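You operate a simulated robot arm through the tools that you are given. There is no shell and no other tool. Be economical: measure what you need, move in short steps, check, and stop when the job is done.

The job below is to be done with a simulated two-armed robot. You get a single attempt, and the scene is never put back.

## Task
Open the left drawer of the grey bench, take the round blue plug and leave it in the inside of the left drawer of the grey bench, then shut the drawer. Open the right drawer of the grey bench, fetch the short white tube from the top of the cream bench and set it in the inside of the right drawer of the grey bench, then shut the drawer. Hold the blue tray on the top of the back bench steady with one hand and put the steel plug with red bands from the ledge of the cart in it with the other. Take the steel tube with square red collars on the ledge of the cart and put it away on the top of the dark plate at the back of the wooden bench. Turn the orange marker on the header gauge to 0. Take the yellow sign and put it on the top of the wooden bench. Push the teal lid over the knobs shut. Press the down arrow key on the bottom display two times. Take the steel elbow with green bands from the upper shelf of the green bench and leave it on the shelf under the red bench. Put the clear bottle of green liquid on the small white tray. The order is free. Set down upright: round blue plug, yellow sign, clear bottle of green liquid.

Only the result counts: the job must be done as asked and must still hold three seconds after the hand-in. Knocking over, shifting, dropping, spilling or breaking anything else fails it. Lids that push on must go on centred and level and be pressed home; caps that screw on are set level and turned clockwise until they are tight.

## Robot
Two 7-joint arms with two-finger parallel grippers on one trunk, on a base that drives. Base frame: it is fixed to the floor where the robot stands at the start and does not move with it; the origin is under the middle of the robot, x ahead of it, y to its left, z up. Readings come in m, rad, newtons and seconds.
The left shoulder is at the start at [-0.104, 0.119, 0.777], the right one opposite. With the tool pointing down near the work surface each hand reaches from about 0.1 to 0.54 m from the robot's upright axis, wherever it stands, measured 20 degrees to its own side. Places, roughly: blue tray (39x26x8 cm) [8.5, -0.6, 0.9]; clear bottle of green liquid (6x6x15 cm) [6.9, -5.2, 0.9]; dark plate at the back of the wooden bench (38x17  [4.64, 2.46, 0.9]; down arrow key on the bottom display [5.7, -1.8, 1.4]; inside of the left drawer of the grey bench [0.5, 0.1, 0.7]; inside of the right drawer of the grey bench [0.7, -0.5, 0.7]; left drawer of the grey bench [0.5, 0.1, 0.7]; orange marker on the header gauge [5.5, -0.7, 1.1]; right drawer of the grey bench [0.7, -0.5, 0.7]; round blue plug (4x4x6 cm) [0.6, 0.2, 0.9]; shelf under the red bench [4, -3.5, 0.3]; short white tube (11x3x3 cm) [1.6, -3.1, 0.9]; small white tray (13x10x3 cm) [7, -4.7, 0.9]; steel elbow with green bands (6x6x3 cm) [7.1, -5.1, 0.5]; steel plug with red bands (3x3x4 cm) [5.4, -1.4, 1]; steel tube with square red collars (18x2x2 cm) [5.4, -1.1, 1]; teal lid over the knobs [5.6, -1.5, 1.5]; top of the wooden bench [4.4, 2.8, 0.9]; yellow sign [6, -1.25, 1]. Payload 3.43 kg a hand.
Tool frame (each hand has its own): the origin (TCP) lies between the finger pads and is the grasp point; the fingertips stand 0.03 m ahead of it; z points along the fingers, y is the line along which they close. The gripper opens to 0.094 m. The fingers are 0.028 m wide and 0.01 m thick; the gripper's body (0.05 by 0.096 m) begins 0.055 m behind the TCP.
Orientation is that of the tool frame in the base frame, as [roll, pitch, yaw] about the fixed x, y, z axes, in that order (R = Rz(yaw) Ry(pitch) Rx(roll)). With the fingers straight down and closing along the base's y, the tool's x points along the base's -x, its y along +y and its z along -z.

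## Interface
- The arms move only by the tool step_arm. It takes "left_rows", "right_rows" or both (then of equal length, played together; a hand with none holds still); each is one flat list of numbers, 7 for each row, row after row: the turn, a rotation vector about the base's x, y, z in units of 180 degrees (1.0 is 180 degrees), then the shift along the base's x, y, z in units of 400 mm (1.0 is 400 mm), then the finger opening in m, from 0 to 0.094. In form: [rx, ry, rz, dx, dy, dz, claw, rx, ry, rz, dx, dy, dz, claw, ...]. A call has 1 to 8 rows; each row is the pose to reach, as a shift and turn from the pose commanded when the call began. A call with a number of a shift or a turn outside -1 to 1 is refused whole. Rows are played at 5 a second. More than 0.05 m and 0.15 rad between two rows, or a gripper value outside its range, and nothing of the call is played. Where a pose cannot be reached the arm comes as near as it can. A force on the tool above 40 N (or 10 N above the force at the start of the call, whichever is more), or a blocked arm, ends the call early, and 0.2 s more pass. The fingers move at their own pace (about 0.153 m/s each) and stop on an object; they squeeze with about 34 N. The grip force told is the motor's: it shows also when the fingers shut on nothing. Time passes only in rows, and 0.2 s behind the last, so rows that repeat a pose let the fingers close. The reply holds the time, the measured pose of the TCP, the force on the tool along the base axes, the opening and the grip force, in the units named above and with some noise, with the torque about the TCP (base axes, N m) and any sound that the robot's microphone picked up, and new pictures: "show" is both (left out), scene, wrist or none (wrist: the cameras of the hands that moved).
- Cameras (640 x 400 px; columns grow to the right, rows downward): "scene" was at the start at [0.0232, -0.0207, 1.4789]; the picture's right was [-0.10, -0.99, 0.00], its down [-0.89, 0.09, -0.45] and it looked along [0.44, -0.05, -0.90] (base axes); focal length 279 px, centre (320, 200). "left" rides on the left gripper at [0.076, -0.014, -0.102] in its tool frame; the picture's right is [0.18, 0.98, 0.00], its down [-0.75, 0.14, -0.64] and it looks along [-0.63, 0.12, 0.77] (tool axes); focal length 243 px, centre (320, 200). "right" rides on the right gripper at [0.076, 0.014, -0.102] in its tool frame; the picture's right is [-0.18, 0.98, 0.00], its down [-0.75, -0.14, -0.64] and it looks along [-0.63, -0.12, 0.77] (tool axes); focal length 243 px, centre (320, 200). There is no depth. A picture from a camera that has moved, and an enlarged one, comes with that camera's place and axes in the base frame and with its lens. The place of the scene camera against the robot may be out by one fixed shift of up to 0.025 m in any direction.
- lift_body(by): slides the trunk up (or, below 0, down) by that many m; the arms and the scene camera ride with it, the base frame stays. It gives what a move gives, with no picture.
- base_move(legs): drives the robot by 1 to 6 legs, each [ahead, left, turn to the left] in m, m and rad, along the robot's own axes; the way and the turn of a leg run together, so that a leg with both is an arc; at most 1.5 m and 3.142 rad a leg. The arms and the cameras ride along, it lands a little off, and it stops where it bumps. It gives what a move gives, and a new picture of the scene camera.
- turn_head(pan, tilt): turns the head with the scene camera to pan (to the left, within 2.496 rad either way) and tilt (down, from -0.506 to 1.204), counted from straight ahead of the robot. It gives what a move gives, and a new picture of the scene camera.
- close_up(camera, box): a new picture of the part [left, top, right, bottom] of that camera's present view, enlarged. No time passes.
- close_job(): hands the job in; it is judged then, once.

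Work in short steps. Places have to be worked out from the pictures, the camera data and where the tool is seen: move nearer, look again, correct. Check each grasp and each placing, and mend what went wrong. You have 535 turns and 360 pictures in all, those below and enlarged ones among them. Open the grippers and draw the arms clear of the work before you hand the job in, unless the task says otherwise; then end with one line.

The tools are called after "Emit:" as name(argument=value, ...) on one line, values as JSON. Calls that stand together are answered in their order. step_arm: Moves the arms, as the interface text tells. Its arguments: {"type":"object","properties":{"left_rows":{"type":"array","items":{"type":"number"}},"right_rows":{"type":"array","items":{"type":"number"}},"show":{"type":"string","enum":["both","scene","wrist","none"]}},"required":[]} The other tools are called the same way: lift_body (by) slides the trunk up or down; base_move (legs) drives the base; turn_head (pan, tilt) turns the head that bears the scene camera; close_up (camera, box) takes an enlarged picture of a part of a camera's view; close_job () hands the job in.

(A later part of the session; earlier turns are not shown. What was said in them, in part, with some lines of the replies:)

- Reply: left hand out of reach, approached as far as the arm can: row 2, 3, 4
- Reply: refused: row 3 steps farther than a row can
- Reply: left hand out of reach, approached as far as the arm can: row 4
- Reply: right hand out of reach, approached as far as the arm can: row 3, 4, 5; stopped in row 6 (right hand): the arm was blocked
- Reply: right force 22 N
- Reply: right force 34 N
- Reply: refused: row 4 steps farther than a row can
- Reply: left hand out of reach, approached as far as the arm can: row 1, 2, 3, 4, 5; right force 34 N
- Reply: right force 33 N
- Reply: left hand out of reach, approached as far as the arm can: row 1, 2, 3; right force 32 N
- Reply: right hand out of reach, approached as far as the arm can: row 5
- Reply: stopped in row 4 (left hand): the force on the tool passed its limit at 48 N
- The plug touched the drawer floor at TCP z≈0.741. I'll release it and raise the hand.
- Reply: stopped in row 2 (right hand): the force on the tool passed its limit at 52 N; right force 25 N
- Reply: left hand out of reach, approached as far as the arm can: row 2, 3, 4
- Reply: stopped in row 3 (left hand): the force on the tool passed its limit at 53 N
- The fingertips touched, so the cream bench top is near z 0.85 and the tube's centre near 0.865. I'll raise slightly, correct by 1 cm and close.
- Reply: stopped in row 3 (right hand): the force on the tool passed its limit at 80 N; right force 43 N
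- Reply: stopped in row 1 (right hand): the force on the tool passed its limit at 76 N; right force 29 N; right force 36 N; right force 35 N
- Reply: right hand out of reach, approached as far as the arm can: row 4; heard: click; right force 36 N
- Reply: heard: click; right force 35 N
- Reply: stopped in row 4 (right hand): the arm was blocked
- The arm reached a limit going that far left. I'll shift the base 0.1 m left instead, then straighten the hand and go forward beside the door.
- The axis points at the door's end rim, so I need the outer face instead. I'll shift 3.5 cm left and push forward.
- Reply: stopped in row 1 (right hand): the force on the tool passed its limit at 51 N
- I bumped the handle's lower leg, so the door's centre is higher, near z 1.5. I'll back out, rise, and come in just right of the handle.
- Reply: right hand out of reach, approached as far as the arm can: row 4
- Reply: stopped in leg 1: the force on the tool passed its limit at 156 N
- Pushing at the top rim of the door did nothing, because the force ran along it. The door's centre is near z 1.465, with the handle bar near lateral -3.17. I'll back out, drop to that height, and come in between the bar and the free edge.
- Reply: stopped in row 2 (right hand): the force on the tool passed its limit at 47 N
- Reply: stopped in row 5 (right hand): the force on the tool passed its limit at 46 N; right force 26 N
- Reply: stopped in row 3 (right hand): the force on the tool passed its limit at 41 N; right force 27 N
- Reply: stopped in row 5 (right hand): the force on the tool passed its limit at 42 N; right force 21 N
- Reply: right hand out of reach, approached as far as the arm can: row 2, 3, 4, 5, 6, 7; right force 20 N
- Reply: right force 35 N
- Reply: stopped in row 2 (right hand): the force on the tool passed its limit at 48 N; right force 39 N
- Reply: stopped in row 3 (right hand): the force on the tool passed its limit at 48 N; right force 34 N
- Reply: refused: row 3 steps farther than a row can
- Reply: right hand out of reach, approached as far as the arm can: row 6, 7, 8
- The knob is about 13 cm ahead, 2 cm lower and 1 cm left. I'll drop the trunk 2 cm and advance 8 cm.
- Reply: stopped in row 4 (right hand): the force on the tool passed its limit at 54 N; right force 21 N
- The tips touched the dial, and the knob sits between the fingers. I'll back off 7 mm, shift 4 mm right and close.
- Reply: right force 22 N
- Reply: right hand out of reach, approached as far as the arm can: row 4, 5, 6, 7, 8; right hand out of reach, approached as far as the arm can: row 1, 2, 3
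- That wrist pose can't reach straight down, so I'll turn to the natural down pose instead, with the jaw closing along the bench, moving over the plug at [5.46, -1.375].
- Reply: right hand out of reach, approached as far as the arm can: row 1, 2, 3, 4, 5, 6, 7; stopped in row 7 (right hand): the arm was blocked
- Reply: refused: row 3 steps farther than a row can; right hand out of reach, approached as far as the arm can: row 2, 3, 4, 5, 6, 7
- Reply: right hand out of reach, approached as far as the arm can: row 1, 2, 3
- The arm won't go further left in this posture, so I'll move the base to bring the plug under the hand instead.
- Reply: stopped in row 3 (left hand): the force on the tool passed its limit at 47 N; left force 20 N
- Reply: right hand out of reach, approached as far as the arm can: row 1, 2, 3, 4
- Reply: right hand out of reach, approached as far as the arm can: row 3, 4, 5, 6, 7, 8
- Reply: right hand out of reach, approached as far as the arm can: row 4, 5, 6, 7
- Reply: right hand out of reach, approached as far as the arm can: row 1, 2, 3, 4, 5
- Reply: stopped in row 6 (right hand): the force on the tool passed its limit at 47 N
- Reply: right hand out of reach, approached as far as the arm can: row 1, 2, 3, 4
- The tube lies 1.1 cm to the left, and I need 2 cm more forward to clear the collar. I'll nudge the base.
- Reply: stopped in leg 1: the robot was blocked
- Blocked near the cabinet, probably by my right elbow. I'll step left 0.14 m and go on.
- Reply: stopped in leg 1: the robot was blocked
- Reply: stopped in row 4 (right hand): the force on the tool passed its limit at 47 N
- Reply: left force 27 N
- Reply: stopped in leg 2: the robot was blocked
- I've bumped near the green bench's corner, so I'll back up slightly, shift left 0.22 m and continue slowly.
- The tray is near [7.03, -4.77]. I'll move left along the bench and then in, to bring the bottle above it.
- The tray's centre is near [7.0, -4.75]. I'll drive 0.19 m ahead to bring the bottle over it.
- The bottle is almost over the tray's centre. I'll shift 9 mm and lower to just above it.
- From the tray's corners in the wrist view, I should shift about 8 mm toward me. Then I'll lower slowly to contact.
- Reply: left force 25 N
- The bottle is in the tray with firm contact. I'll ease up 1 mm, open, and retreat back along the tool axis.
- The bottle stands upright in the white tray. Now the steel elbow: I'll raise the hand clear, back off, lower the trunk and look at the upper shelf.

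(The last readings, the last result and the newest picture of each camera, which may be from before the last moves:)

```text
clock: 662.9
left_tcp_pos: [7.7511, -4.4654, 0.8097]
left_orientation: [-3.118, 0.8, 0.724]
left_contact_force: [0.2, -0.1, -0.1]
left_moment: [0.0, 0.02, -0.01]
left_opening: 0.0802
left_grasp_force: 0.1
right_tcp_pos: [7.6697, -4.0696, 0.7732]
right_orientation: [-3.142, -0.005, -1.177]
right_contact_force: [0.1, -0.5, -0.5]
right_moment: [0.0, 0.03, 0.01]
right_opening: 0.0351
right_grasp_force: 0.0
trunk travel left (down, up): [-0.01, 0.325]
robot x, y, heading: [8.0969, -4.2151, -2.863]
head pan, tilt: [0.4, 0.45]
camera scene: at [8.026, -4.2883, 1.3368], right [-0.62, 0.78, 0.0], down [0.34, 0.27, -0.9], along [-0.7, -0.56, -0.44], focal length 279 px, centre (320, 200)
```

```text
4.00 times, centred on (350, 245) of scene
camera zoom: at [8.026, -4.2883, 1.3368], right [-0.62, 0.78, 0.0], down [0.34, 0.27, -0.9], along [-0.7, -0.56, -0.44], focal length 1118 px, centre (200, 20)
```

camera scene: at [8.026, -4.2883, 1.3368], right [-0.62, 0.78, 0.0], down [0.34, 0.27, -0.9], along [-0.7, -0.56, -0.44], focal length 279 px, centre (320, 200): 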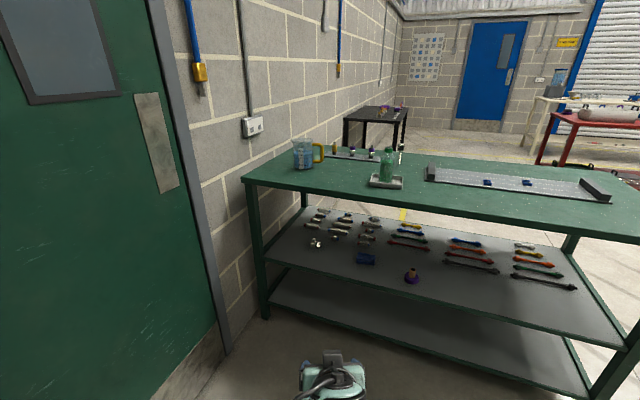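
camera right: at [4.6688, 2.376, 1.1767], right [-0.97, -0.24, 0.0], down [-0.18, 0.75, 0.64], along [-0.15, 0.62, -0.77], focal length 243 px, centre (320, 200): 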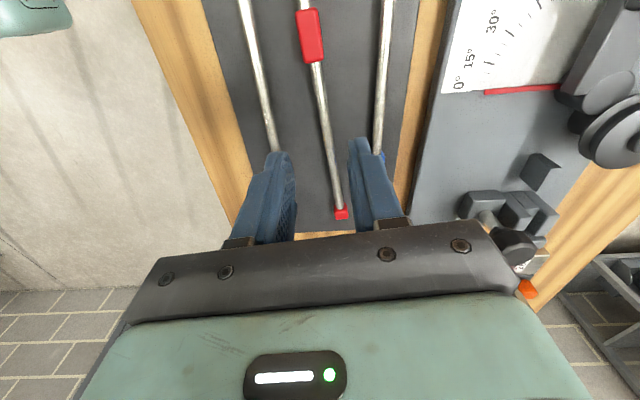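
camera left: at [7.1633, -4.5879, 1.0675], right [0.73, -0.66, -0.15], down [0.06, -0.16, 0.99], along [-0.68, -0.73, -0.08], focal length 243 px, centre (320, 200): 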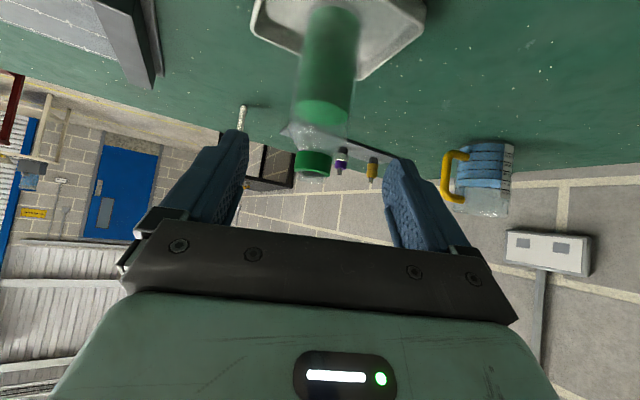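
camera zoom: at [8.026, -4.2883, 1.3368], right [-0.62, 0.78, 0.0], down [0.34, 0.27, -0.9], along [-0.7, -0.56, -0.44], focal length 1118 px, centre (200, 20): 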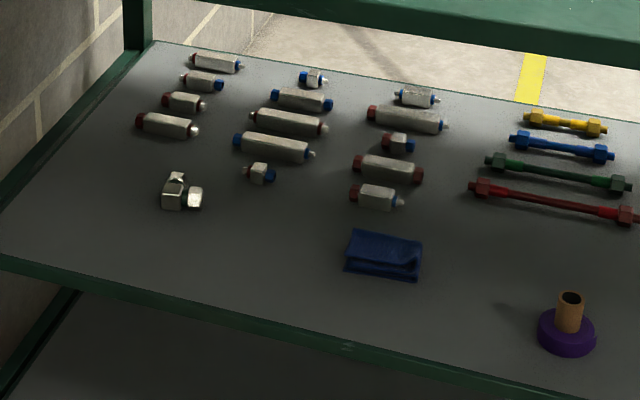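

The L-shaped steel fitting at [7.127, -5.036], z≈0.51, is the elbow. I'll raise the trunk and tuck the right hand away so it clears the bench and bottle, then turn left by 0.61 rad.

Emit:
lift_body(by=0.22)

Emit:
step_arm(right_rows=[0, 0, 0, 0.04, 0.084, 0.02, 0.035, 0, 0, 0, 0.08, 0.168, 0.04, 0.035, 0, 0, 0, 0.115, 0.252, 0.06, 0.035, 0, 0, 0, 0.155, 0.336, 0.075, 0.035, 0, 0, 0, 0.19, 0.42, 0.075, 0.035], show="none")

Emit:
base_move(legs=[[0, 0, 0.61], [0.45, -0.34, 0]])

Emit:
turn_head(pan=0, tilt=0.8)

```text
clock: 665.2
left_tcp_pos: [7.7518, -4.4655, 1.0295]
left_orientation: [-3.117, 0.802, 0.726]
left_contact_force: [0.9, -0.2, 0.4]
left_moment: [-0.02, -0.01, 0.01]
left_opening: 0.0801
left_grasp_force: 0.0
right_tcp_pos: [7.6702, -4.07, 0.9927]
right_orientation: [-3.14, -0.003, -1.175]
right_contact_force: [-0.9, -0.5, 0.5]
right_moment: [-0.01, 0.04, -0.04]
right_opening: 0.0351
right_grasp_force: 0.0
trunk travel left (down, up): [-0.23, 0.105]
robot x, y, heading: [8.101, -4.2145, -2.866]
head pan, tilt: [0.4, 0.45]
```

```text
clock: 666.4
left_tcp_pos: [7.7513, -4.4645, 1.0295]
left_orientation: [-3.116, 0.805, 0.724]
left_contact_force: [-1.4, -0.4, -0.1]
left_moment: [-0.01, 0.01, 0.0]
left_opening: 0.08
left_grasp_force: 0.0
right_tcp_pos: [7.7475, -3.9025, 1.0234]
right_orientation: [3.141, -0.003, -1.176]
right_contact_force: [-0.4, -0.1, 0.1]
right_moment: [0.0, -0.03, 0.0]
right_opening: 0.035
right_grasp_force: 0.0
trunk travel left (down, up): [-0.23, 0.105]
robot x, y, heading: [8.099, -4.2157, -2.862]
head pan, tilt: [0.4, 0.45]
```

```text
clock: 671.6
left_tcp_pos: [7.4024, -4.748, 1.0286]
left_orientation: [-3.119, 0.803, 1.314]
left_contact_force: [0.3, -0.5, 0.2]
left_moment: [0.05, 0.03, 0.01]
left_opening: 0.0801
left_grasp_force: 0.0
right_tcp_pos: [7.0846, -4.2842, 1.0233]
right_orientation: [3.141, -0.004, -0.587]
right_contact_force: [0.6, 0.4, -0.4]
right_moment: [0.0, -0.03, 0.01]
right_opening: 0.0352
right_grasp_force: 0.0
trunk travel left (down, up): [-0.23, 0.105]
robot x, y, heading: [7.5539, -4.3437, -2.278]
head pan, tilt: [0.4, 0.45]
camera scene: at [7.5546, -4.4157, 1.5606], right [-0.95, 0.3, 0.0], down [0.13, 0.42, -0.9], along [-0.27, -0.86, -0.44], focal length 279 px, centre (320, 200)
```

scene: 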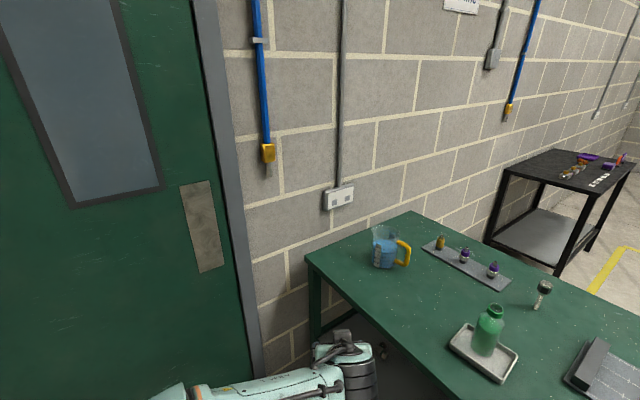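

```text
clock: 672.5
left_tcp_pos: [7.4023, -4.7476, 1.0296]
left_orientation: [-3.118, 0.803, 1.315]
left_contact_force: [0.5, -0.3, -0.7]
left_moment: [0.01, 0.02, 0.02]
left_opening: 0.08
left_grasp_force: 0.2
right_tcp_pos: [7.0858, -4.2825, 1.0221]
right_orientation: [3.141, -0.004, -0.586]
right_contact_force: [-0.2, 0.1, 0.2]
right_moment: [-0.04, -0.01, -0.01]
right_opening: 0.035
right_grasp_force: 0.0
trunk travel left (down, up): [-0.23, 0.105]
robot x, y, heading: [7.5532, -4.3481, -2.272]
head pan, tilt: [0.0, 0.799]
camera scene: at [7.5304, -4.3895, 1.5302], right [-0.76, 0.65, 0.0], down [0.46, 0.55, -0.7], along [-0.45, -0.53, -0.72], focal length 279 px, centre (320, 200)
```

scene: 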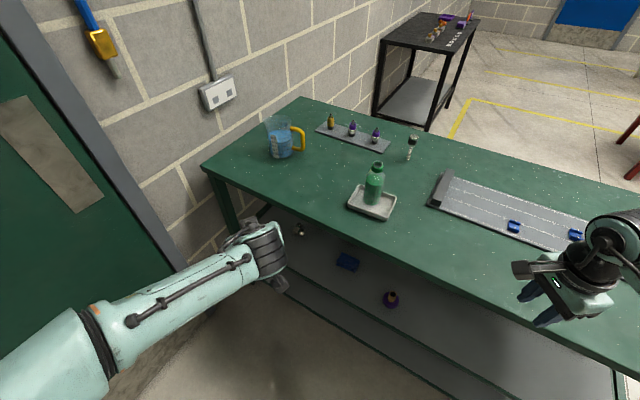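

The elbow is visible on the shelf near [7.11, -5.05]. I'll lower the left hand outside the bench edge, turning it to point in under the top.

Emit:
step_arm(left_rows=[0, 0, -0.026, -0.014, -0.0385, -0.1025, 0.085, 0, 0, -0.052, -0.028, -0.077, -0.205, 0.085, 0, 0, -0.078, -0.042, -0.1155, -0.3075, 0.085, 0, 0, -0.104, -0.056, -0.154, -0.41, 0.085, 0, 0, -0.13, -0.07, -0.1925, -0.5125, 0.085], show="none")

Emit:
step_arm(left_rows=[0, 0, -0.026, -0.014, -0.0385, -0.1025, 0.085, 0, 0, -0.052, -0.028, -0.077, -0.205, 0.085, 0, 0, -0.078, -0.042, -0.1155, -0.3075, 0.085, 0, 0, -0.104, -0.056, -0.154, -0.41, 0.085, 0, 0, -0.13, -0.07, -0.1925, -0.5125, 0.085])

```text
clock: 673.7
left_tcp_pos: [7.3712, -4.8254, 0.8245]
left_orientation: [-3.114, 0.803, 0.908]
left_contact_force: [0.2, 0.3, -0.7]
left_moment: [0.01, -0.02, 0.0]
left_opening: 0.0851
left_grasp_force: 0.0
right_tcp_pos: [7.0857, -4.2849, 1.0225]
right_orientation: [-3.141, -0.003, -0.588]
right_contact_force: [0.5, -0.1, -0.3]
right_moment: [-0.01, -0.03, -0.05]
right_opening: 0.0351
right_grasp_force: 0.1
trunk travel left (down, up): [-0.23, 0.105]
robot x, y, heading: [7.5509, -4.347, -2.275]
head pan, tilt: [0.0, 0.799]
```

```text
clock: 674.9
left_tcp_pos: [7.3446, -4.9029, 0.6174]
left_orientation: [-3.115, 0.804, 0.499]
left_contact_force: [0.0, 0.4, -0.1]
left_moment: [0.02, 0.03, 0.0]
left_opening: 0.0848
left_grasp_force: 0.1
right_tcp_pos: [7.0846, -4.2834, 1.0225]
right_orientation: [-3.141, -0.004, -0.587]
right_contact_force: [0.4, 1.1, 0.4]
right_moment: [0.0, -0.02, -0.02]
right_opening: 0.0349
right_grasp_force: 0.1
trunk travel left (down, up): [-0.23, 0.105]
robot x, y, heading: [7.5489, -4.3462, -2.276]
head pan, tilt: [0.0, 0.799]
camera scene: at [7.5299, -4.3898, 1.5302], right [-0.76, 0.65, 0.0], down [0.46, 0.55, -0.7], along [-0.45, -0.53, -0.72], focal length 279 px, centre (320, 200)
camera left: at [7.4521, -4.8318, 0.6333], right [0.57, -0.81, -0.15], down [0.02, -0.17, 0.99], along [-0.82, -0.56, -0.08], focal length 243 px, centre (320, 200)
```

scene: 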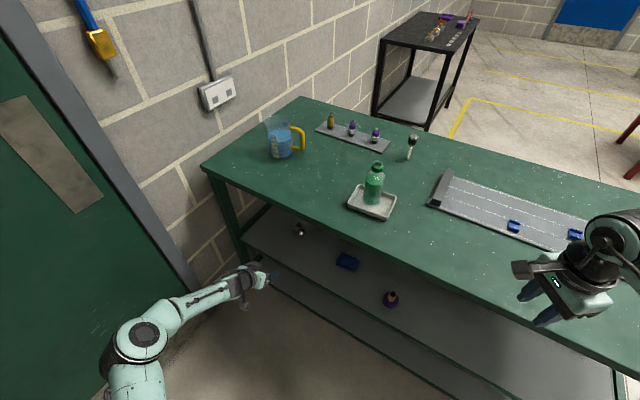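
left: 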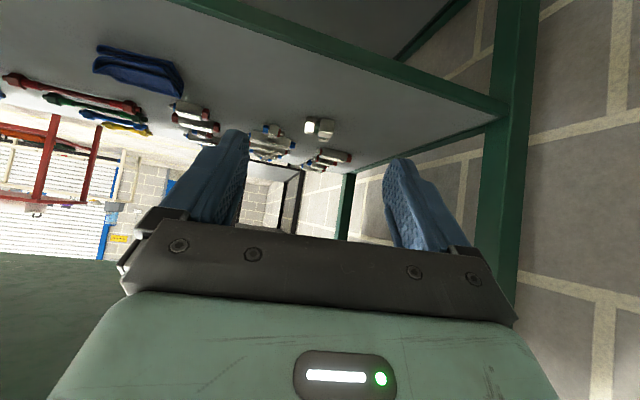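

Seen from the wrist, the elbow lies near [7.105, -5.045, 0.48] with the way in clear. I'll move to the pre-grasp under the bench top.

Emit:
step_arm(left_rows=[0, 0, 0, -0.098, -0.061, -0.029, 0.085, 0, 0, 0, -0.196, -0.121, -0.059, 0.085, 0, 0, 0, -0.295, -0.182, -0.088, 0.085, 0, 0, 0, -0.393, -0.243, -0.118, 0.085], show="wrist")

```text
clock: 675.9
left_tcp_pos: [7.2526, -4.9449, 0.5953]
left_orientation: [-3.115, 0.803, 0.499]
left_contact_force: [0.3, -0.5, -0.1]
left_moment: [0.0, 0.03, 0.01]
left_opening: 0.085
left_grasp_force: 0.1
left hand out of reach, approached as far as the arm can: row 3, 4
right_tcp_pos: [7.0846, -4.2848, 1.0228]
right_orientation: [-3.141, -0.004, -0.586]
right_contact_force: [0.5, 1.0, -0.6]
right_moment: [0.03, 0.06, -0.02]
right_opening: 0.0349
right_grasp_force: 0.0
trunk travel left (down, up): [-0.23, 0.105]
robot x, y, heading: [7.551, -4.3455, -2.272]
head pan, tilt: [0.0, 0.799]
camera left: at [7.3599, -4.873, 0.6115], right [0.56, -0.81, -0.15], down [0.02, -0.17, 0.99], along [-0.82, -0.56, -0.08], focal length 243 px, centre (320, 200)
```

left: 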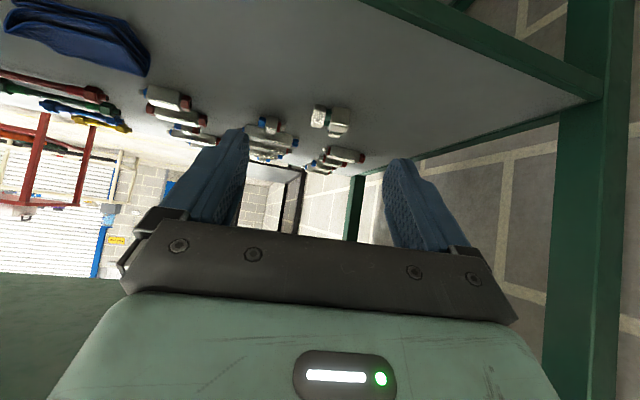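

Reach limit. I'll lower 5 cm, then bring the base 13 cm closer.

Emit:
step_arm(left_rows=[0, 0, 0, 0, 0, -0.06, 0.085, 0, 0, 0, 0, 0, -0.12, 0.085], show="none")

Emit:
base_move(legs=[[0.125, -0.04, 0]])

Emit:
close_up(camera="left", box=[0, 0, 640, 400])

```text
clock: 676.5
left_tcp_pos: [7.2501, -4.928, 0.5704]
left_orientation: [-3.117, 0.804, 0.498]
left_contact_force: [-0.6, 0.3, 0.7]
left_moment: [0.03, 0.01, 0.01]
left_opening: 0.0851
left_grasp_force: 0.1
left hand out of reach, approached as far as the arm can: row 1, 2
right_tcp_pos: [7.0861, -4.2831, 1.0231]
right_orientation: [3.14, -0.004, -0.588]
right_contact_force: [0.9, -0.2, 0.3]
right_moment: [0.0, 0.0, 0.01]
right_opening: 0.035
right_grasp_force: 0.0
trunk travel left (down, up): [-0.23, 0.105]
robot x, y, heading: [7.5519, -4.3483, -2.276]
head pan, tilt: [0.0, 0.799]
```

```text
clock: 677.8
left_tcp_pos: [7.1413, -4.9978, 0.5701]
left_orientation: [-3.118, 0.803, 0.5]
left_contact_force: [-0.9, -0.2, 0.4]
left_moment: [0.0, -0.02, 0.01]
left_opening: 0.0849
left_grasp_force: 0.0
right_tcp_pos: [6.9741, -4.3545, 1.0225]
right_orientation: [-3.14, -0.003, -0.584]
right_contact_force: [-0.6, 0.2, -0.2]
right_moment: [0.0, -0.01, -0.02]
right_opening: 0.0351
right_grasp_force: 0.1
trunk travel left (down, up): [-0.23, 0.105]
robot x, y, heading: [7.4409, -4.4155, -2.271]
head pan, tilt: [0.0, 0.799]
camera scene: at [7.4188, -4.4589, 1.5301], right [-0.76, 0.65, 0.0], down [0.46, 0.55, -0.7], along [-0.45, -0.53, -0.72], focal length 279 px, centre (320, 200)
```

scene: 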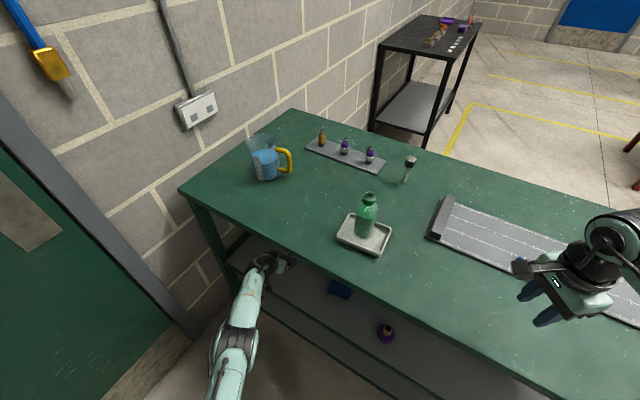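

```text
1.00 times, centred on (320, 200) of left (not enlarged: the box is as wide or as high as the picture)
camera zoom: at [7.2476, -4.9269, 0.5855], right [0.57, -0.81, -0.15], down [0.02, -0.17, 0.99], along [-0.82, -0.56, -0.08], focal length 243 px, centre (320, 200)
```

zoom: 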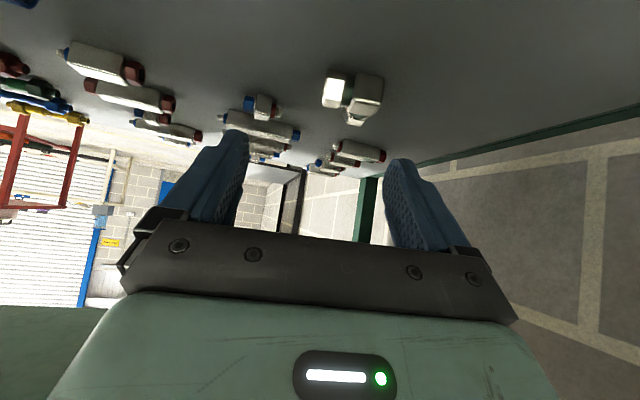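

The green-banded elbow is now clear, near [7.07, -5.07, 0.46]. I'll shift 2.7 cm sideways and advance along the tool axis.

Emit:
step_arm(left_rows=[0, 0, 0, 0.032, -0.059, 0, 0.09, 0, 0, 0, -0.034, -0.095, -0.072, 0.09, 0, 0, 0, -0.08, -0.12, -0.123, 0.09], show="wrist")

```text
clock: 678.5
left_tcp_pos: [7.146, -4.9988, 0.5657]
left_orientation: [-3.118, 0.804, 0.499]
left_contact_force: [-0.1, 0.0, -0.1]
left_moment: [0.02, 0.04, 0.01]
left_opening: 0.09
left_grasp_force: 0.2
left hand out of reach, approached as far as the arm can: row 1, 2, 3
right_tcp_pos: [6.976, -4.3534, 1.0225]
right_orientation: [-3.141, -0.005, -0.583]
right_contact_force: [0.8, 0.4, -0.4]
right_moment: [0.02, -0.02, 0.02]
right_opening: 0.0351
right_grasp_force: 0.1
trunk travel left (down, up): [-0.23, 0.105]
robot x, y, heading: [7.4385, -4.4163, -2.275]
head pan, tilt: [0.0, 0.799]
camera left: at [7.2531, -4.927, 0.5821], right [0.57, -0.81, -0.15], down [0.02, -0.17, 0.99], along [-0.82, -0.56, -0.08], focal length 243 px, centre (320, 200)
```

left: 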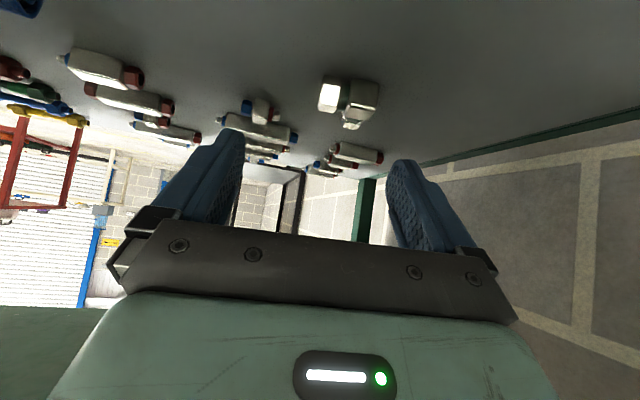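

The arm is stretched. I'll tuck the right hand off the bench, lower the trunk 7 cm, and then bring the base closer.

Emit:
step_arm(right_rows=[0, 0, 0, 0.08, 0.08, 0, 0.035, 0, 0, 0, 0.16, 0.16, 0, 0.035, 0, 0, 0, 0.24, 0.24, 0, 0.035, 0, 0, 0, 0.31, 0.34, 0, 0.035], left_rows=[0, 0, 0, 0.02, 0.01, 0.0, 0.09, 0, 0, 0, 0.04, 0.02, 0, 0.09, 0, 0, 0, 0.06, 0.03, 0, 0.09, 0, 0, 0, 0.08, 0.04, 0, 0.09], show="none")

Emit:
lift_body(by=-0.07)

Emit:
close_up(camera="scene", box=[0, 0, 640, 400])

```text
clock: 679.5
left_tcp_pos: [7.1795, -4.9827, 0.5671]
left_orientation: [-3.119, 0.805, 0.498]
left_contact_force: [-0.3, -0.2, -0.1]
left_moment: [-0.02, 0.02, 0.02]
left_opening: 0.0903
left_grasp_force: 0.0
right_tcp_pos: [7.0993, -4.2186, 1.0225]
right_orientation: [3.139, -0.003, -0.584]
right_contact_force: [0.6, 0.2, -0.6]
right_moment: [-0.01, 0.01, -0.01]
right_opening: 0.0349
right_grasp_force: 0.0
trunk travel left (down, up): [-0.23, 0.105]
robot x, y, heading: [7.4403, -4.4174, -2.276]
head pan, tilt: [0.0, 0.799]
```

```text
clock: 680.6
left_tcp_pos: [7.1769, -4.9844, 0.4962]
left_orientation: [-3.117, 0.804, 0.5]
left_contact_force: [-0.3, 0.3, 0.6]
left_moment: [0.0, -0.02, -0.02]
left_opening: 0.09
left_grasp_force: 0.0
right_tcp_pos: [7.0985, -4.2179, 0.9532]
right_orientation: [3.142, -0.003, -0.582]
right_contact_force: [-0.1, 0.0, 0.2]
right_moment: [0.02, 0.02, 0.01]
right_opening: 0.0351
right_grasp_force: 0.0
trunk travel left (down, up): [-0.16, 0.175]
robot x, y, heading: [7.4392, -4.4197, -2.275]
head pan, tilt: [0.0, 0.799]
```

```text
1.00 times, centred on (320, 200) of scene (not enlarged: the box is as wide or as high as the picture)
camera zoom: at [7.4161, -4.4627, 1.4625], right [-0.76, 0.65, 0.0], down [0.46, 0.55, -0.7], along [-0.45, -0.53, -0.72], focal length 279 px, centre (320, 200)
```

zoom: 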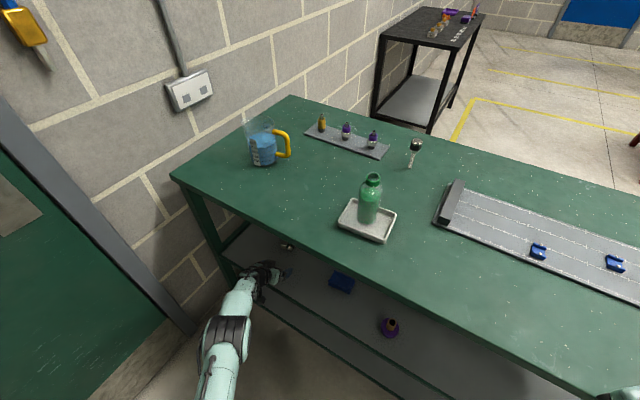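

The elbow is at about [7.073, -5.07]. I'll drive 9 cm closer, then look.

Emit:
base_move(legs=[[0.09, 0.0, 0]])

Emit:
close_up(camera="left", box=[0, 0, 640, 400])

```text
clock: 681.7
left_tcp_pos: [7.1206, -5.054, 0.4954]
left_orientation: [-3.116, 0.802, 0.504]
left_contact_force: [0.3, -0.2, -0.8]
left_moment: [-0.02, -0.03, 0.01]
left_opening: 0.0898
left_grasp_force: 0.1
right_tcp_pos: [7.04, -4.2861, 0.9526]
right_orientation: [-3.141, -0.005, -0.583]
right_contact_force: [-0.6, -0.4, 0.2]
right_moment: [0.04, 0.0, 0.0]
right_opening: 0.035
right_grasp_force: 0.1
trunk travel left (down, up): [-0.16, 0.175]
robot x, y, heading: [7.3839, -4.482, -2.268]
head pan, tilt: [0.0, 0.799]
camera scene: at [7.3578, -4.5316, 1.4625], right [-0.76, 0.65, 0.0], down [0.46, 0.55, -0.7], along [-0.45, -0.53, -0.72], focal length 279 px, centre (320, 200)
```

scene: 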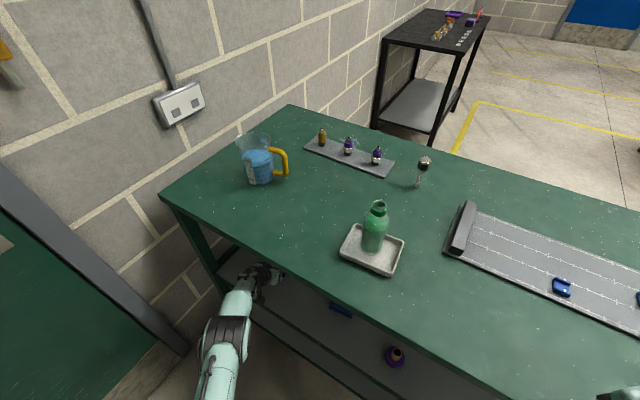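

```text
1.00 times, centred on (320, 200) of left (not enlarged: the box is as wide or as high as the picture)
camera zoom: at [7.2272, -4.9823, 0.5115], right [0.57, -0.81, -0.15], down [0.02, -0.17, 0.99], along [-0.82, -0.56, -0.08], focal length 243 px, centre (320, 200)
```

zoom: 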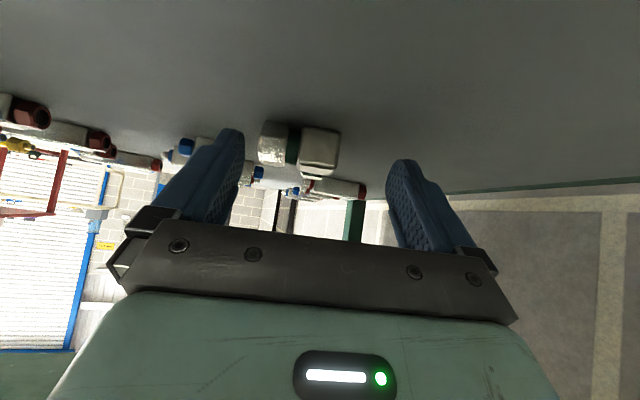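

The elbow lies between the fingers, 4.6 cm ahead and 1.3 cm to one side. I'll correct, advance 3 cm and close.

Emit:
step_arm(left_rows=[0, 0, 0, -0.016, 0.03, 0, 0.09, 0, 0, 0, -0.04, 0.017, -0.027, 0.09, 0, 0, 0, -0.063, 0.004, -0.052, 0.09, 0, 0, 0, -0.063, 0.004, -0.052, 0.03, 0, 0, 0, -0.063, 0.004, -0.052, 0.0, 0, 0, 0, -0.063, 0.004, -0.052, 0.0], show="wrist")

```text
clock: 683.1
left_tcp_pos: [7.0922, -5.0522, 0.4819]
left_orientation: [-3.119, 0.812, 0.496]
left_contact_force: [-3.4, -6.5, 21.4]
left_moment: [-0.9, 0.06, -0.15]
left_opening: 0.0535
left_grasp_force: 33.9
right_tcp_pos: [7.0418, -4.2852, 0.9517]
right_orientation: [3.141, -0.004, -0.583]
right_contact_force: [0.8, 0.0, 0.8]
right_moment: [0.02, -0.04, -0.04]
right_opening: 0.035
right_grasp_force: 0.0
trunk travel left (down, up): [-0.16, 0.175]
robot x, y, heading: [7.3827, -4.4836, -2.272]
head pan, tilt: [0.0, 0.799]
camera left: at [7.1993, -4.981, 0.496], right [0.57, -0.81, -0.15], down [0.03, -0.16, 0.99], along [-0.82, -0.56, -0.07], focal length 243 px, centre (320, 200)
```

left: 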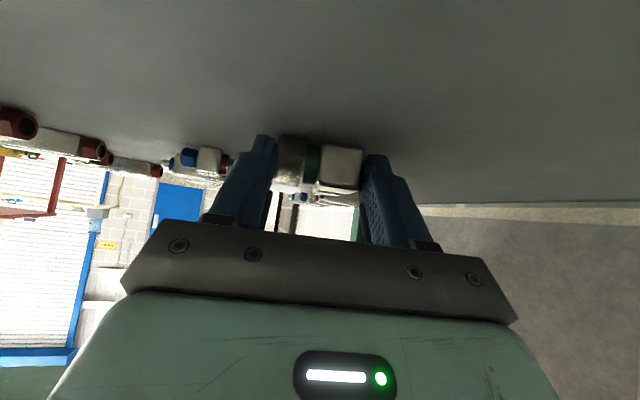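

Gripped the elbow (5.4 cm across). I'll lift 4 cm and check.

Emit:
step_arm(left_rows=[0, 0, 0, 0, 0, 0.03, 0.0, 0, 0, 0, 0.0, 0.0, 0.07, 0.0, 0, 0, 0, 0.02, 0.01, 0.11, 0.0], show="wrist")

```text
clock: 683.9
left_tcp_pos: [7.104, -5.0475, 0.5184]
left_orientation: [-3.117, 0.802, 0.502]
left_contact_force: [0.8, 0.6, -1.1]
left_moment: [0.04, -0.03, 0.0]
left_opening: 0.0534
left_grasp_force: 34.1
right_tcp_pos: [7.0405, -4.2852, 0.9524]
right_orientation: [3.141, -0.003, -0.584]
right_contact_force: [-0.2, 0.2, -0.7]
right_moment: [0.0, 0.03, -0.01]
right_opening: 0.035
right_grasp_force: 0.0
trunk travel left (down, up): [-0.16, 0.175]
robot x, y, heading: [7.3797, -4.4789, -2.272]
head pan, tilt: [0.0, 0.799]
camera left: at [7.2103, -4.9755, 0.5343], right [0.57, -0.81, -0.15], down [0.02, -0.17, 0.99], along [-0.82, -0.56, -0.08], focal length 243 px, centre (320, 200)
```

left: 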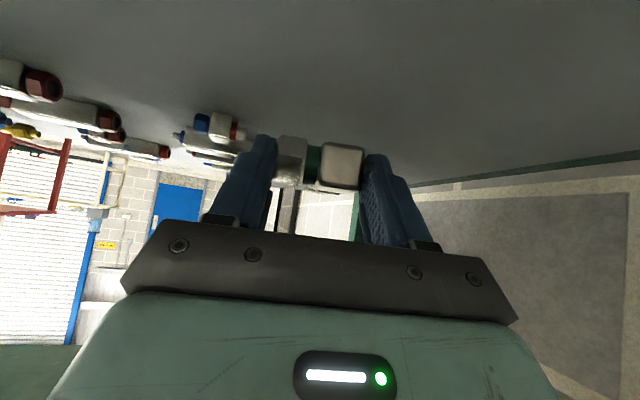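

The elbow is held, green band visible. I'll withdraw along the bench normal, raise the trunk, and head for the red bench through the gap, driving backwards as before.

Emit:
base_move(legs=[[-0.43, 0.26, 0]])

Emit:
lift_body(by=0.17)

Emit:
base_move(legs=[[0, 0, 1.29], [0, 0, 1.298], [0, 1.25, 0]])

```text
clock: 686.9
left_tcp_pos: [7.5766, -4.8939, 0.5184]
left_orientation: [-3.117, 0.802, 0.503]
left_contact_force: [0.5, -0.7, -0.9]
left_moment: [0.01, -0.05, 0.0]
left_opening: 0.0532
left_grasp_force: 34.0
right_tcp_pos: [7.5122, -4.1337, 0.9526]
right_orientation: [-3.141, -0.001, -0.581]
right_contact_force: [0.1, -0.1, 0.8]
right_moment: [0.03, 0.03, -0.03]
right_opening: 0.0348
right_grasp_force: 0.1
trunk travel left (down, up): [-0.16, 0.175]
robot x, y, heading: [7.855, -4.3278, -2.273]
head pan, tilt: [0.0, 0.799]
camera scene: at [7.8318, -4.3775, 1.4625], right [-0.77, 0.64, 0.0], down [0.46, 0.55, -0.7], along [-0.45, -0.53, -0.72], focal length 279 px, centre (320, 200)
```

scene: 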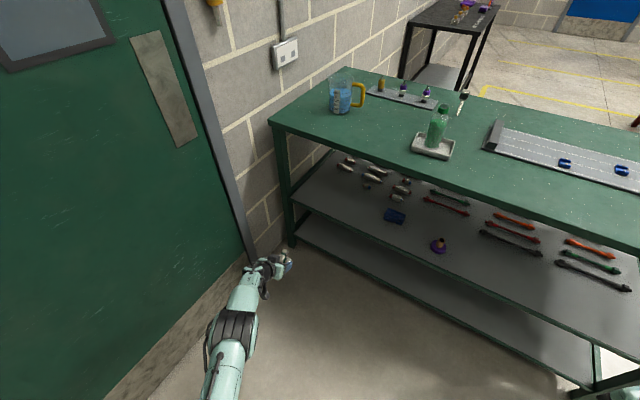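

```text
clock: 688.8
left_tcp_pos: [7.5778, -4.8945, 0.6886]
left_orientation: [-3.118, 0.804, 0.502]
left_contact_force: [-0.4, 0.1, -1.7]
left_moment: [0.02, -0.03, 0.01]
left_opening: 0.0534
left_grasp_force: 33.6
right_tcp_pos: [7.513, -4.1332, 1.1223]
right_orientation: [-3.141, -0.004, -0.581]
right_contact_force: [-0.8, 0.0, -0.1]
right_moment: [-0.01, 0.02, -0.01]
right_opening: 0.035
right_grasp_force: 0.0
trunk travel left (down, up): [-0.33, 0.005]
robot x, y, heading: [7.8543, -4.3344, -2.268]
head pan, tilt: [0.0, 0.799]
```

```text
clock: 706.5
left_tcp_pos: [7.9538, -2.8038, 0.6894]
left_orientation: [-3.118, 0.803, 3.122]
left_contact_force: [0.9, 0.7, -1.4]
left_moment: [0.0, 0.03, -0.01]
left_opening: 0.0535
left_grasp_force: 34.1
right_tcp_pos: [7.6295, -3.496, 1.1235]
right_orientation: [-3.141, -0.003, 2.036]
right_contact_force: [-0.3, 0.4, -1.0]
right_moment: [0.04, -0.01, -0.02]
right_opening: 0.0349
right_grasp_force: 0.1
trunk travel left (down, up): [-0.33, 0.005]
robot x, y, heading: [7.4291, -3.1532, 0.349]
head pan, tilt: [0.0, 0.799]
camera scene: at [7.4686, -3.1545, 1.6358], right [0.34, -0.94, 0.0], down [-0.67, -0.24, -0.7], along [0.66, 0.24, -0.72], focal length 279 px, centre (320, 200)
```

scene: 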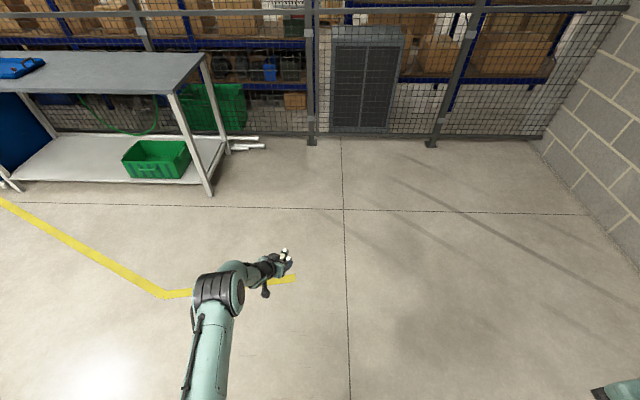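

I'll reverse through the gap and then turn to face the red bench.

Emit:
base_move(legs=[[0, 0, -0.033], [-1.0, 0, 0], [-1.2, 0, 0], [0, 0, 1.57], [0, 0, 1.57]])

Emit:
turn_head(pan=-0.2, tilt=0.5)

```text
clock: 725.4
left_tcp_pos: [4.7862, -4.1544, 0.6893]
left_orientation: [-3.115, 0.804, -0.057]
left_contact_force: [0.2, -0.4, -1.2]
left_moment: [0.03, -0.06, -0.01]
left_opening: 0.0535
left_grasp_force: 33.7
right_tcp_pos: [5.139, -3.4774, 1.1223]
right_orientation: [-3.141, -0.004, -1.14]
right_contact_force: [0.1, 0.5, -0.2]
right_moment: [-0.02, -0.02, 0.02]
right_opening: 0.0351
right_grasp_force: 0.0
trunk travel left (down, up): [-0.33, 0.005]
robot x, y, heading: [5.3222, -3.8265, -2.828]
head pan, tilt: [0.0, 0.799]
camera scene: at [5.2925, -3.8516, 1.6358], right [-0.31, 0.95, 0.0], down [0.68, 0.22, -0.7], along [-0.66, -0.21, -0.72], focal length 279 px, centre (320, 200)
```

scene: 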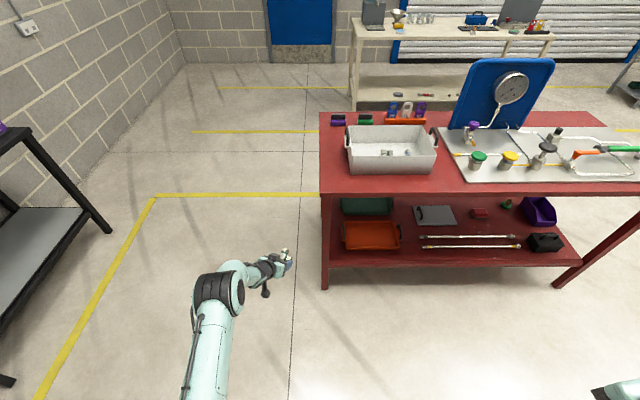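

```text
clock: 726.2
left_tcp_pos: [4.7878, -4.1563, 0.69]
left_orientation: [-3.117, 0.803, -0.056]
left_contact_force: [-0.2, 0.3, -0.9]
left_moment: [-0.01, -0.05, -0.01]
left_opening: 0.053
left_grasp_force: 33.9
right_tcp_pos: [5.139, -3.4763, 1.1233]
right_orientation: [3.141, -0.003, -1.14]
right_contact_force: [-0.8, 0.2, -0.5]
right_moment: [0.01, 0.0, 0.01]
right_opening: 0.0348
right_grasp_force: 0.1
trunk travel left (down, up): [-0.33, 0.005]
robot x, y, heading: [5.3252, -3.8252, -2.828]
head pan, tilt: [-0.201, 0.499]
camera scene: at [5.2789, -3.837, 1.6617], right [-0.11, 0.99, 0.0], down [0.48, 0.05, -0.88], along [-0.87, -0.1, -0.48], focal length 279 px, centre (320, 200)
```

scene: 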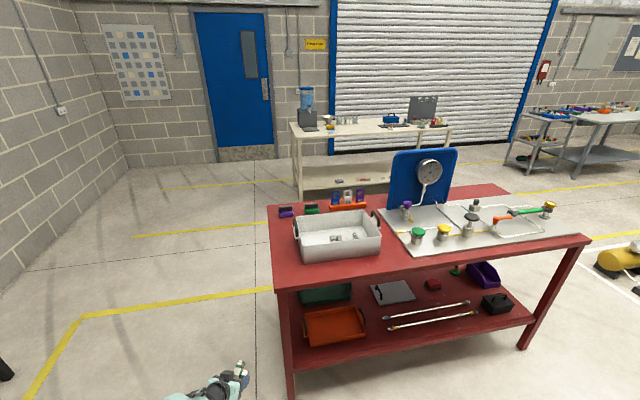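

I'll zoom on the shelf under the red bench to find a free place.

Emit:
close_up(camera="scene", box=[270, 250, 550, 400])

```text
2.29 times, centred on (410, 325) of scene
camera zoom: at [5.2789, -3.837, 1.6617], right [-0.11, 0.99, 0.0], down [0.48, 0.05, -0.88], along [-0.87, -0.1, -0.48], focal length 639 px, centre (114, -86)
```

zoom: 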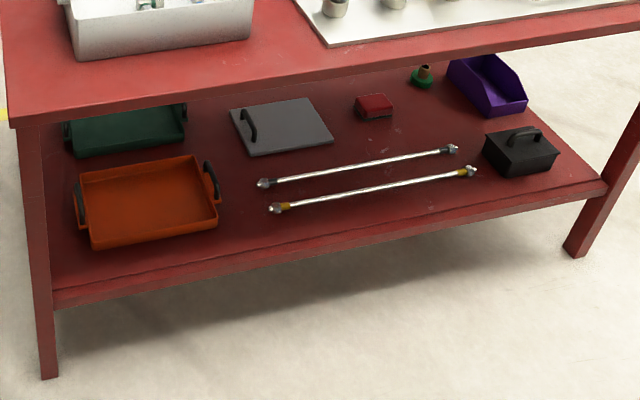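

There's a free spot on the shelf's front, between the orange tray and the rods, near [4.315, -3.625]. I'll drive over, then lower the trunk.

Emit:
base_move(legs=[[0, -0.62, 0], [0.2, 0, 0]])

Emit:
lift_body(by=-0.28)

Emit:
close_up(camera="left", box=[0, 0, 640, 400])

```text
clock: 733.4
left_tcp_pos: [4.4105, -3.622, 0.6882]
left_orientation: [-3.117, 0.803, -0.052]
left_contact_force: [0.7, 0.6, -1.3]
left_moment: [-0.02, -0.04, -0.02]
left_opening: 0.0533
left_grasp_force: 34.2
right_tcp_pos: [4.757, -2.9417, 1.1222]
right_orientation: [-3.14, -0.004, -1.137]
right_contact_force: [-0.4, 0.2, -0.4]
right_moment: [0.01, -0.02, -0.03]
right_opening: 0.035
right_grasp_force: 0.1
trunk travel left (down, up): [-0.33, 0.005]
robot x, y, heading: [4.9431, -3.2891, -2.827]
head pan, tilt: [-0.201, 0.499]
camera scene: at [4.9001, -3.3011, 1.6615], right [-0.11, 0.99, 0.0], down [0.48, 0.05, -0.88], along [-0.87, -0.1, -0.48], focal length 279 px, centre (320, 200)
```

scene: 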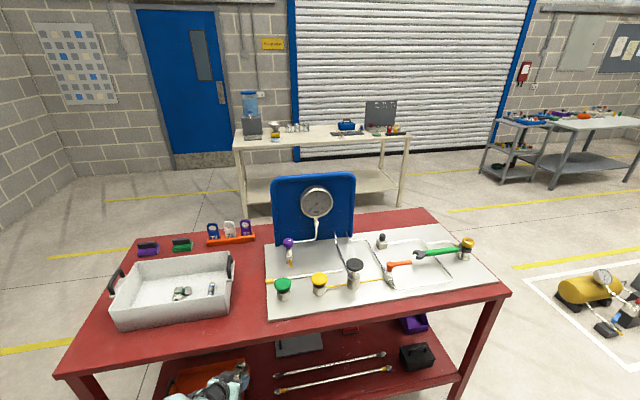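

```text
clock: 736.2
left_tcp_pos: [4.4105, -3.6219, 0.409]
left_orientation: [-3.116, 0.802, -0.055]
left_contact_force: [0.1, 0.0, 0.1]
left_moment: [-0.01, -0.04, 0.01]
left_opening: 0.0529
left_grasp_force: 33.9
right_tcp_pos: [4.7588, -2.9429, 0.8418]
right_orientation: [-3.141, -0.002, -1.14]
right_contact_force: [0.5, 0.2, -0.4]
right_moment: [0.01, 0.03, -0.05]
right_opening: 0.0349
right_grasp_force: 0.0
trunk travel left (down, up): [-0.05, 0.285]
robot x, y, heading: [4.9466, -3.2863, -2.83]
head pan, tilt: [-0.201, 0.499]
```

```text
1.00 times, centred on (320, 200) of left (not enlarged: the box is as wide or as high as the picture)
camera zoom: at [4.5382, -3.6166, 0.4253], right [0.06, -0.99, -0.15], down [-0.07, -0.15, 0.99], along [-1.0, -0.05, -0.08], focal length 243 px, centre (320, 200)
```

zoom: 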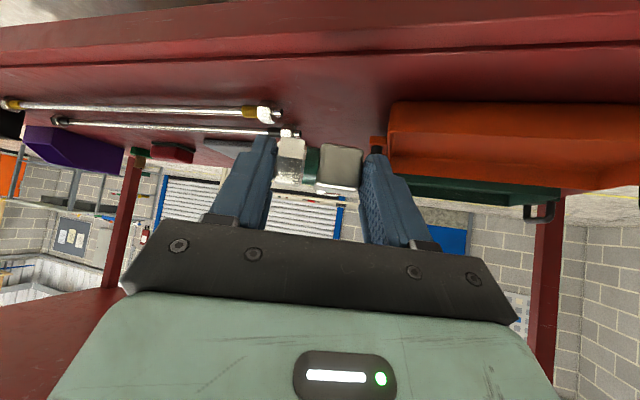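

The gap between the rods' ends and the orange tray is right ahead, with the shelf near z 0.297. I'll drive 8 cm in.

Emit:
base_move(legs=[[0.082, -0.027, 0]])

Emit:
close_up(camera="left", box=[0, 0, 640, 400])

```text
clock: 737.3
left_tcp_pos: [4.3231, -3.6204, 0.4077]
left_orientation: [-3.115, 0.803, -0.054]
left_contact_force: [0.3, 0.0, -1.2]
left_moment: [0.0, -0.03, 0.0]
left_opening: 0.0534
left_grasp_force: 35.1
right_tcp_pos: [4.671, -2.9416, 0.8433]
right_orientation: [3.141, -0.003, -1.139]
right_contact_force: [-0.3, 0.2, -0.3]
right_moment: [-0.03, -0.02, 0.01]
right_opening: 0.035
right_grasp_force: 0.1
trunk travel left (down, up): [-0.05, 0.285]
robot x, y, heading: [4.8609, -3.2908, -2.824]
head pan, tilt: [-0.201, 0.499]
camera scene: at [4.7756, -3.3132, 1.3692], right [-0.11, 0.99, 0.0], down [0.48, 0.05, -0.88], along [-0.87, -0.1, -0.48], focal length 279 px, centre (320, 200)
```

scene: 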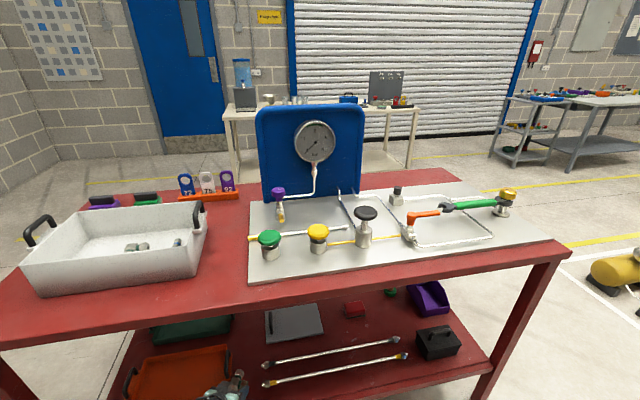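

```text
1.00 times, centred on (320, 200) of left (not enlarged: the box is as wide or as high as the picture)
camera zoom: at [4.4516, -3.6167, 0.4247], right [0.06, -0.99, -0.15], down [-0.07, -0.15, 0.99], along [-1.0, -0.05, -0.08], focal length 243 px, centre (320, 200)
```

zoom: 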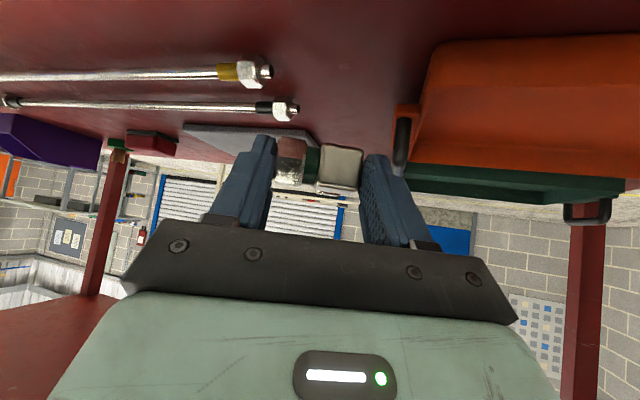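

The landing spot below is free. I'll lower with the trunk 4.5 cm, then the arm slowly to contact.

Emit:
lift_body(by=-0.045)

Emit:
step_arm(left_rows=[0, 0, 0, 0, 0, -0.025, 0, 0, 0, 0, 0, 0, -0.045, 0, 0, 0, 0, 0, 0, -0.06, 0, 0, 0, 0, 0, 0, -0.075, 0, 0, 0, 0, 0, 0, -0.09, 0, 0, 0, 0, 0, 0, -0.105, 0, 0, 0, 0, 0, 0, -0.12, 0], show="wrist")

```text
clock: 738.2
left_tcp_pos: [4.3236, -3.6212, 0.3637]
left_orientation: [-3.118, 0.804, -0.055]
left_contact_force: [0.6, 0.2, -1.3]
left_moment: [-0.05, -0.03, 0.01]
left_opening: 0.0535
left_grasp_force: 34.1
right_tcp_pos: [4.672, -2.9419, 0.7961]
right_orientation: [-3.14, -0.004, -1.138]
right_contact_force: [-0.1, -0.1, -0.6]
right_moment: [-0.02, 0.01, 0.01]
right_opening: 0.0351
right_grasp_force: 0.1
trunk travel left (down, up): [-0.005, 0.33]
robot x, y, heading: [4.8566, -3.2898, -2.827]
head pan, tilt: [-0.201, 0.499]
```

```text
clock: 739.8
left_tcp_pos: [4.3215, -3.6221, 0.3212]
left_orientation: [-3.121, 0.814, -0.057]
left_contact_force: [5.3, 0.9, 18.4]
left_moment: [-0.59, 0.1, -0.02]
left_opening: 0.0534
left_grasp_force: 34.5
right_tcp_pos: [4.673, -2.9398, 0.7975]
right_orientation: [3.141, -0.004, -1.139]
right_contact_force: [-0.7, 0.8, 0.6]
right_moment: [0.01, -0.01, 0.02]
right_opening: 0.0353
right_grasp_force: 0.1
trunk travel left (down, up): [-0.005, 0.33]
robot x, y, heading: [4.8566, -3.289, -2.825]
head pan, tilt: [-0.201, 0.499]
camera left: at [4.4501, -3.6176, 0.3362], right [0.06, -0.99, -0.15], down [-0.06, -0.15, 0.99], along [-1.0, -0.05, -0.07], focal length 243 px, centre (320, 200)
```

left: 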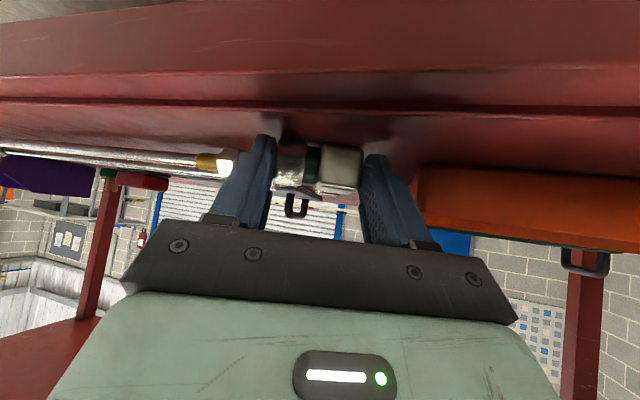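

The elbow is on the shelf. I'll open a little and withdraw back along the tool axis.

Emit:
step_arm(left_rows=[0, 0, 0, 0, 0, 0.003, 0.06, 0, 0, 0, 0, 0, 0.003, 0.074, 0, 0, 0, 0.0, 0, 0.003, 0.074, 0, 0, 0, 0.05, -0.003, 0.06, 0.074, 0, 0, 0, 0.12, -0.008, 0.13, 0.074, 0, 0, 0, 0.2, -0.012, 0.2, 0.074], show="wrist")

```text
clock: 741.2
left_tcp_pos: [4.4088, -3.625, 0.3971]
left_orientation: [-3.117, 0.803, -0.052]
left_contact_force: [0.7, 0.0, 0.5]
left_moment: [0.04, 0.02, 0.0]
left_opening: 0.0742
left_grasp_force: 0.0
right_tcp_pos: [4.6727, -2.942, 0.7983]
right_orientation: [-3.142, -0.003, -1.139]
right_contact_force: [0.2, 0.4, 0.7]
right_moment: [0.01, 0.0, 0.03]
right_opening: 0.0351
right_grasp_force: 0.0
trunk travel left (down, up): [-0.005, 0.33]
robot x, y, heading: [4.8587, -3.2903, -2.828]
head pan, tilt: [-0.201, 0.499]
camera left: at [4.5359, -3.6206, 0.4124], right [0.06, -0.99, -0.15], down [-0.07, -0.15, 0.99], along [-1.0, -0.05, -0.08], focal length 243 px, centre (320, 200)
```

left: 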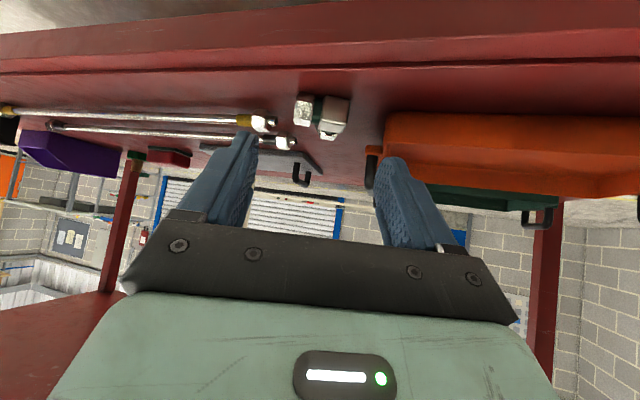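

The elbow rests on the red bench's shelf. I'll back the robot clear and take a last look.

Emit:
base_move(legs=[[-0.4, 0, 0]])

Emit:
close_up(camera="scene", box=[160, 200, 480, 400])

```text
clock: 743.7
left_tcp_pos: [4.7832, -3.5026, 0.3958]
left_orientation: [-3.117, 0.804, -0.057]
left_contact_force: [1.4, 0.4, 1.0]
left_moment: [0.01, -0.01, 0.01]
left_opening: 0.0739
left_grasp_force: 0.1
right_tcp_pos: [5.0507, -2.8197, 0.7966]
right_orientation: [3.142, -0.003, -1.14]
right_contact_force: [-0.3, -0.4, 1.1]
right_moment: [0.0, 0.01, -0.01]
right_opening: 0.035
right_grasp_force: 0.1
trunk travel left (down, up): [-0.005, 0.33]
robot x, y, heading: [5.2333, -3.1657, -2.83]
head pan, tilt: [-0.201, 0.499]
camera scene: at [5.1441, -3.194, 1.329], right [-0.11, 0.99, 0.0], down [0.48, 0.05, -0.88], along [-0.87, -0.1, -0.48], focal length 279 px, centre (320, 200)
```

scene: 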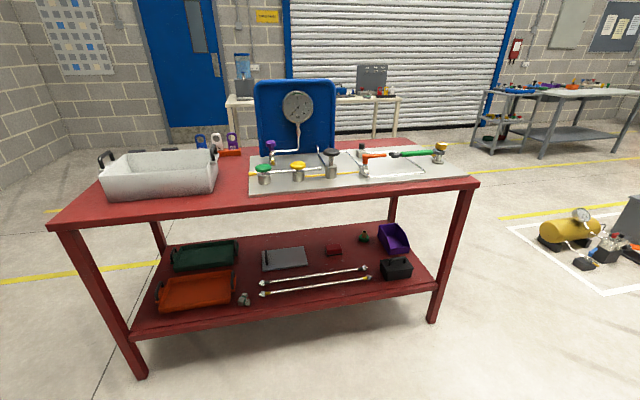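

```text
2.00 times, centred on (320, 300) of scene
camera zoom: at [5.1441, -3.194, 1.329], right [-0.11, 0.99, 0.0], down [0.48, 0.05, -0.88], along [-0.87, -0.1, -0.48], focal length 559 px, centre (320, 0)
```

zoom: 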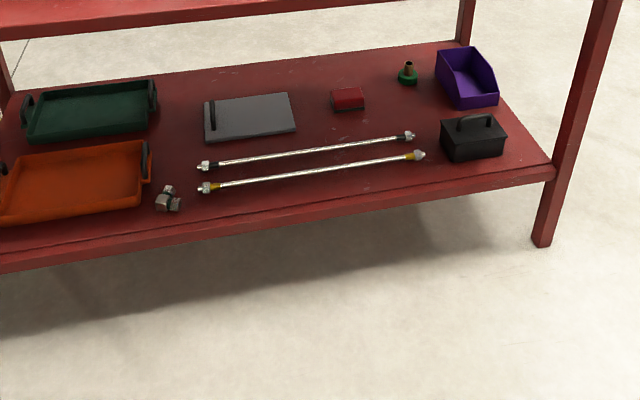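

The elbow lies on the shelf without touching anything else, both grippers are open and clear, and all ten parts of the job are done. I'm handing in.

Emit:
close_job()

```text
The job is handed in.
```

I finished all ten parts and handed the job in. The gauge marker is within about 0.1 bar of 0 as read from the pictures, and the base touched the cabinet, the wooden bench and the green bench while driving, with no visible shift.
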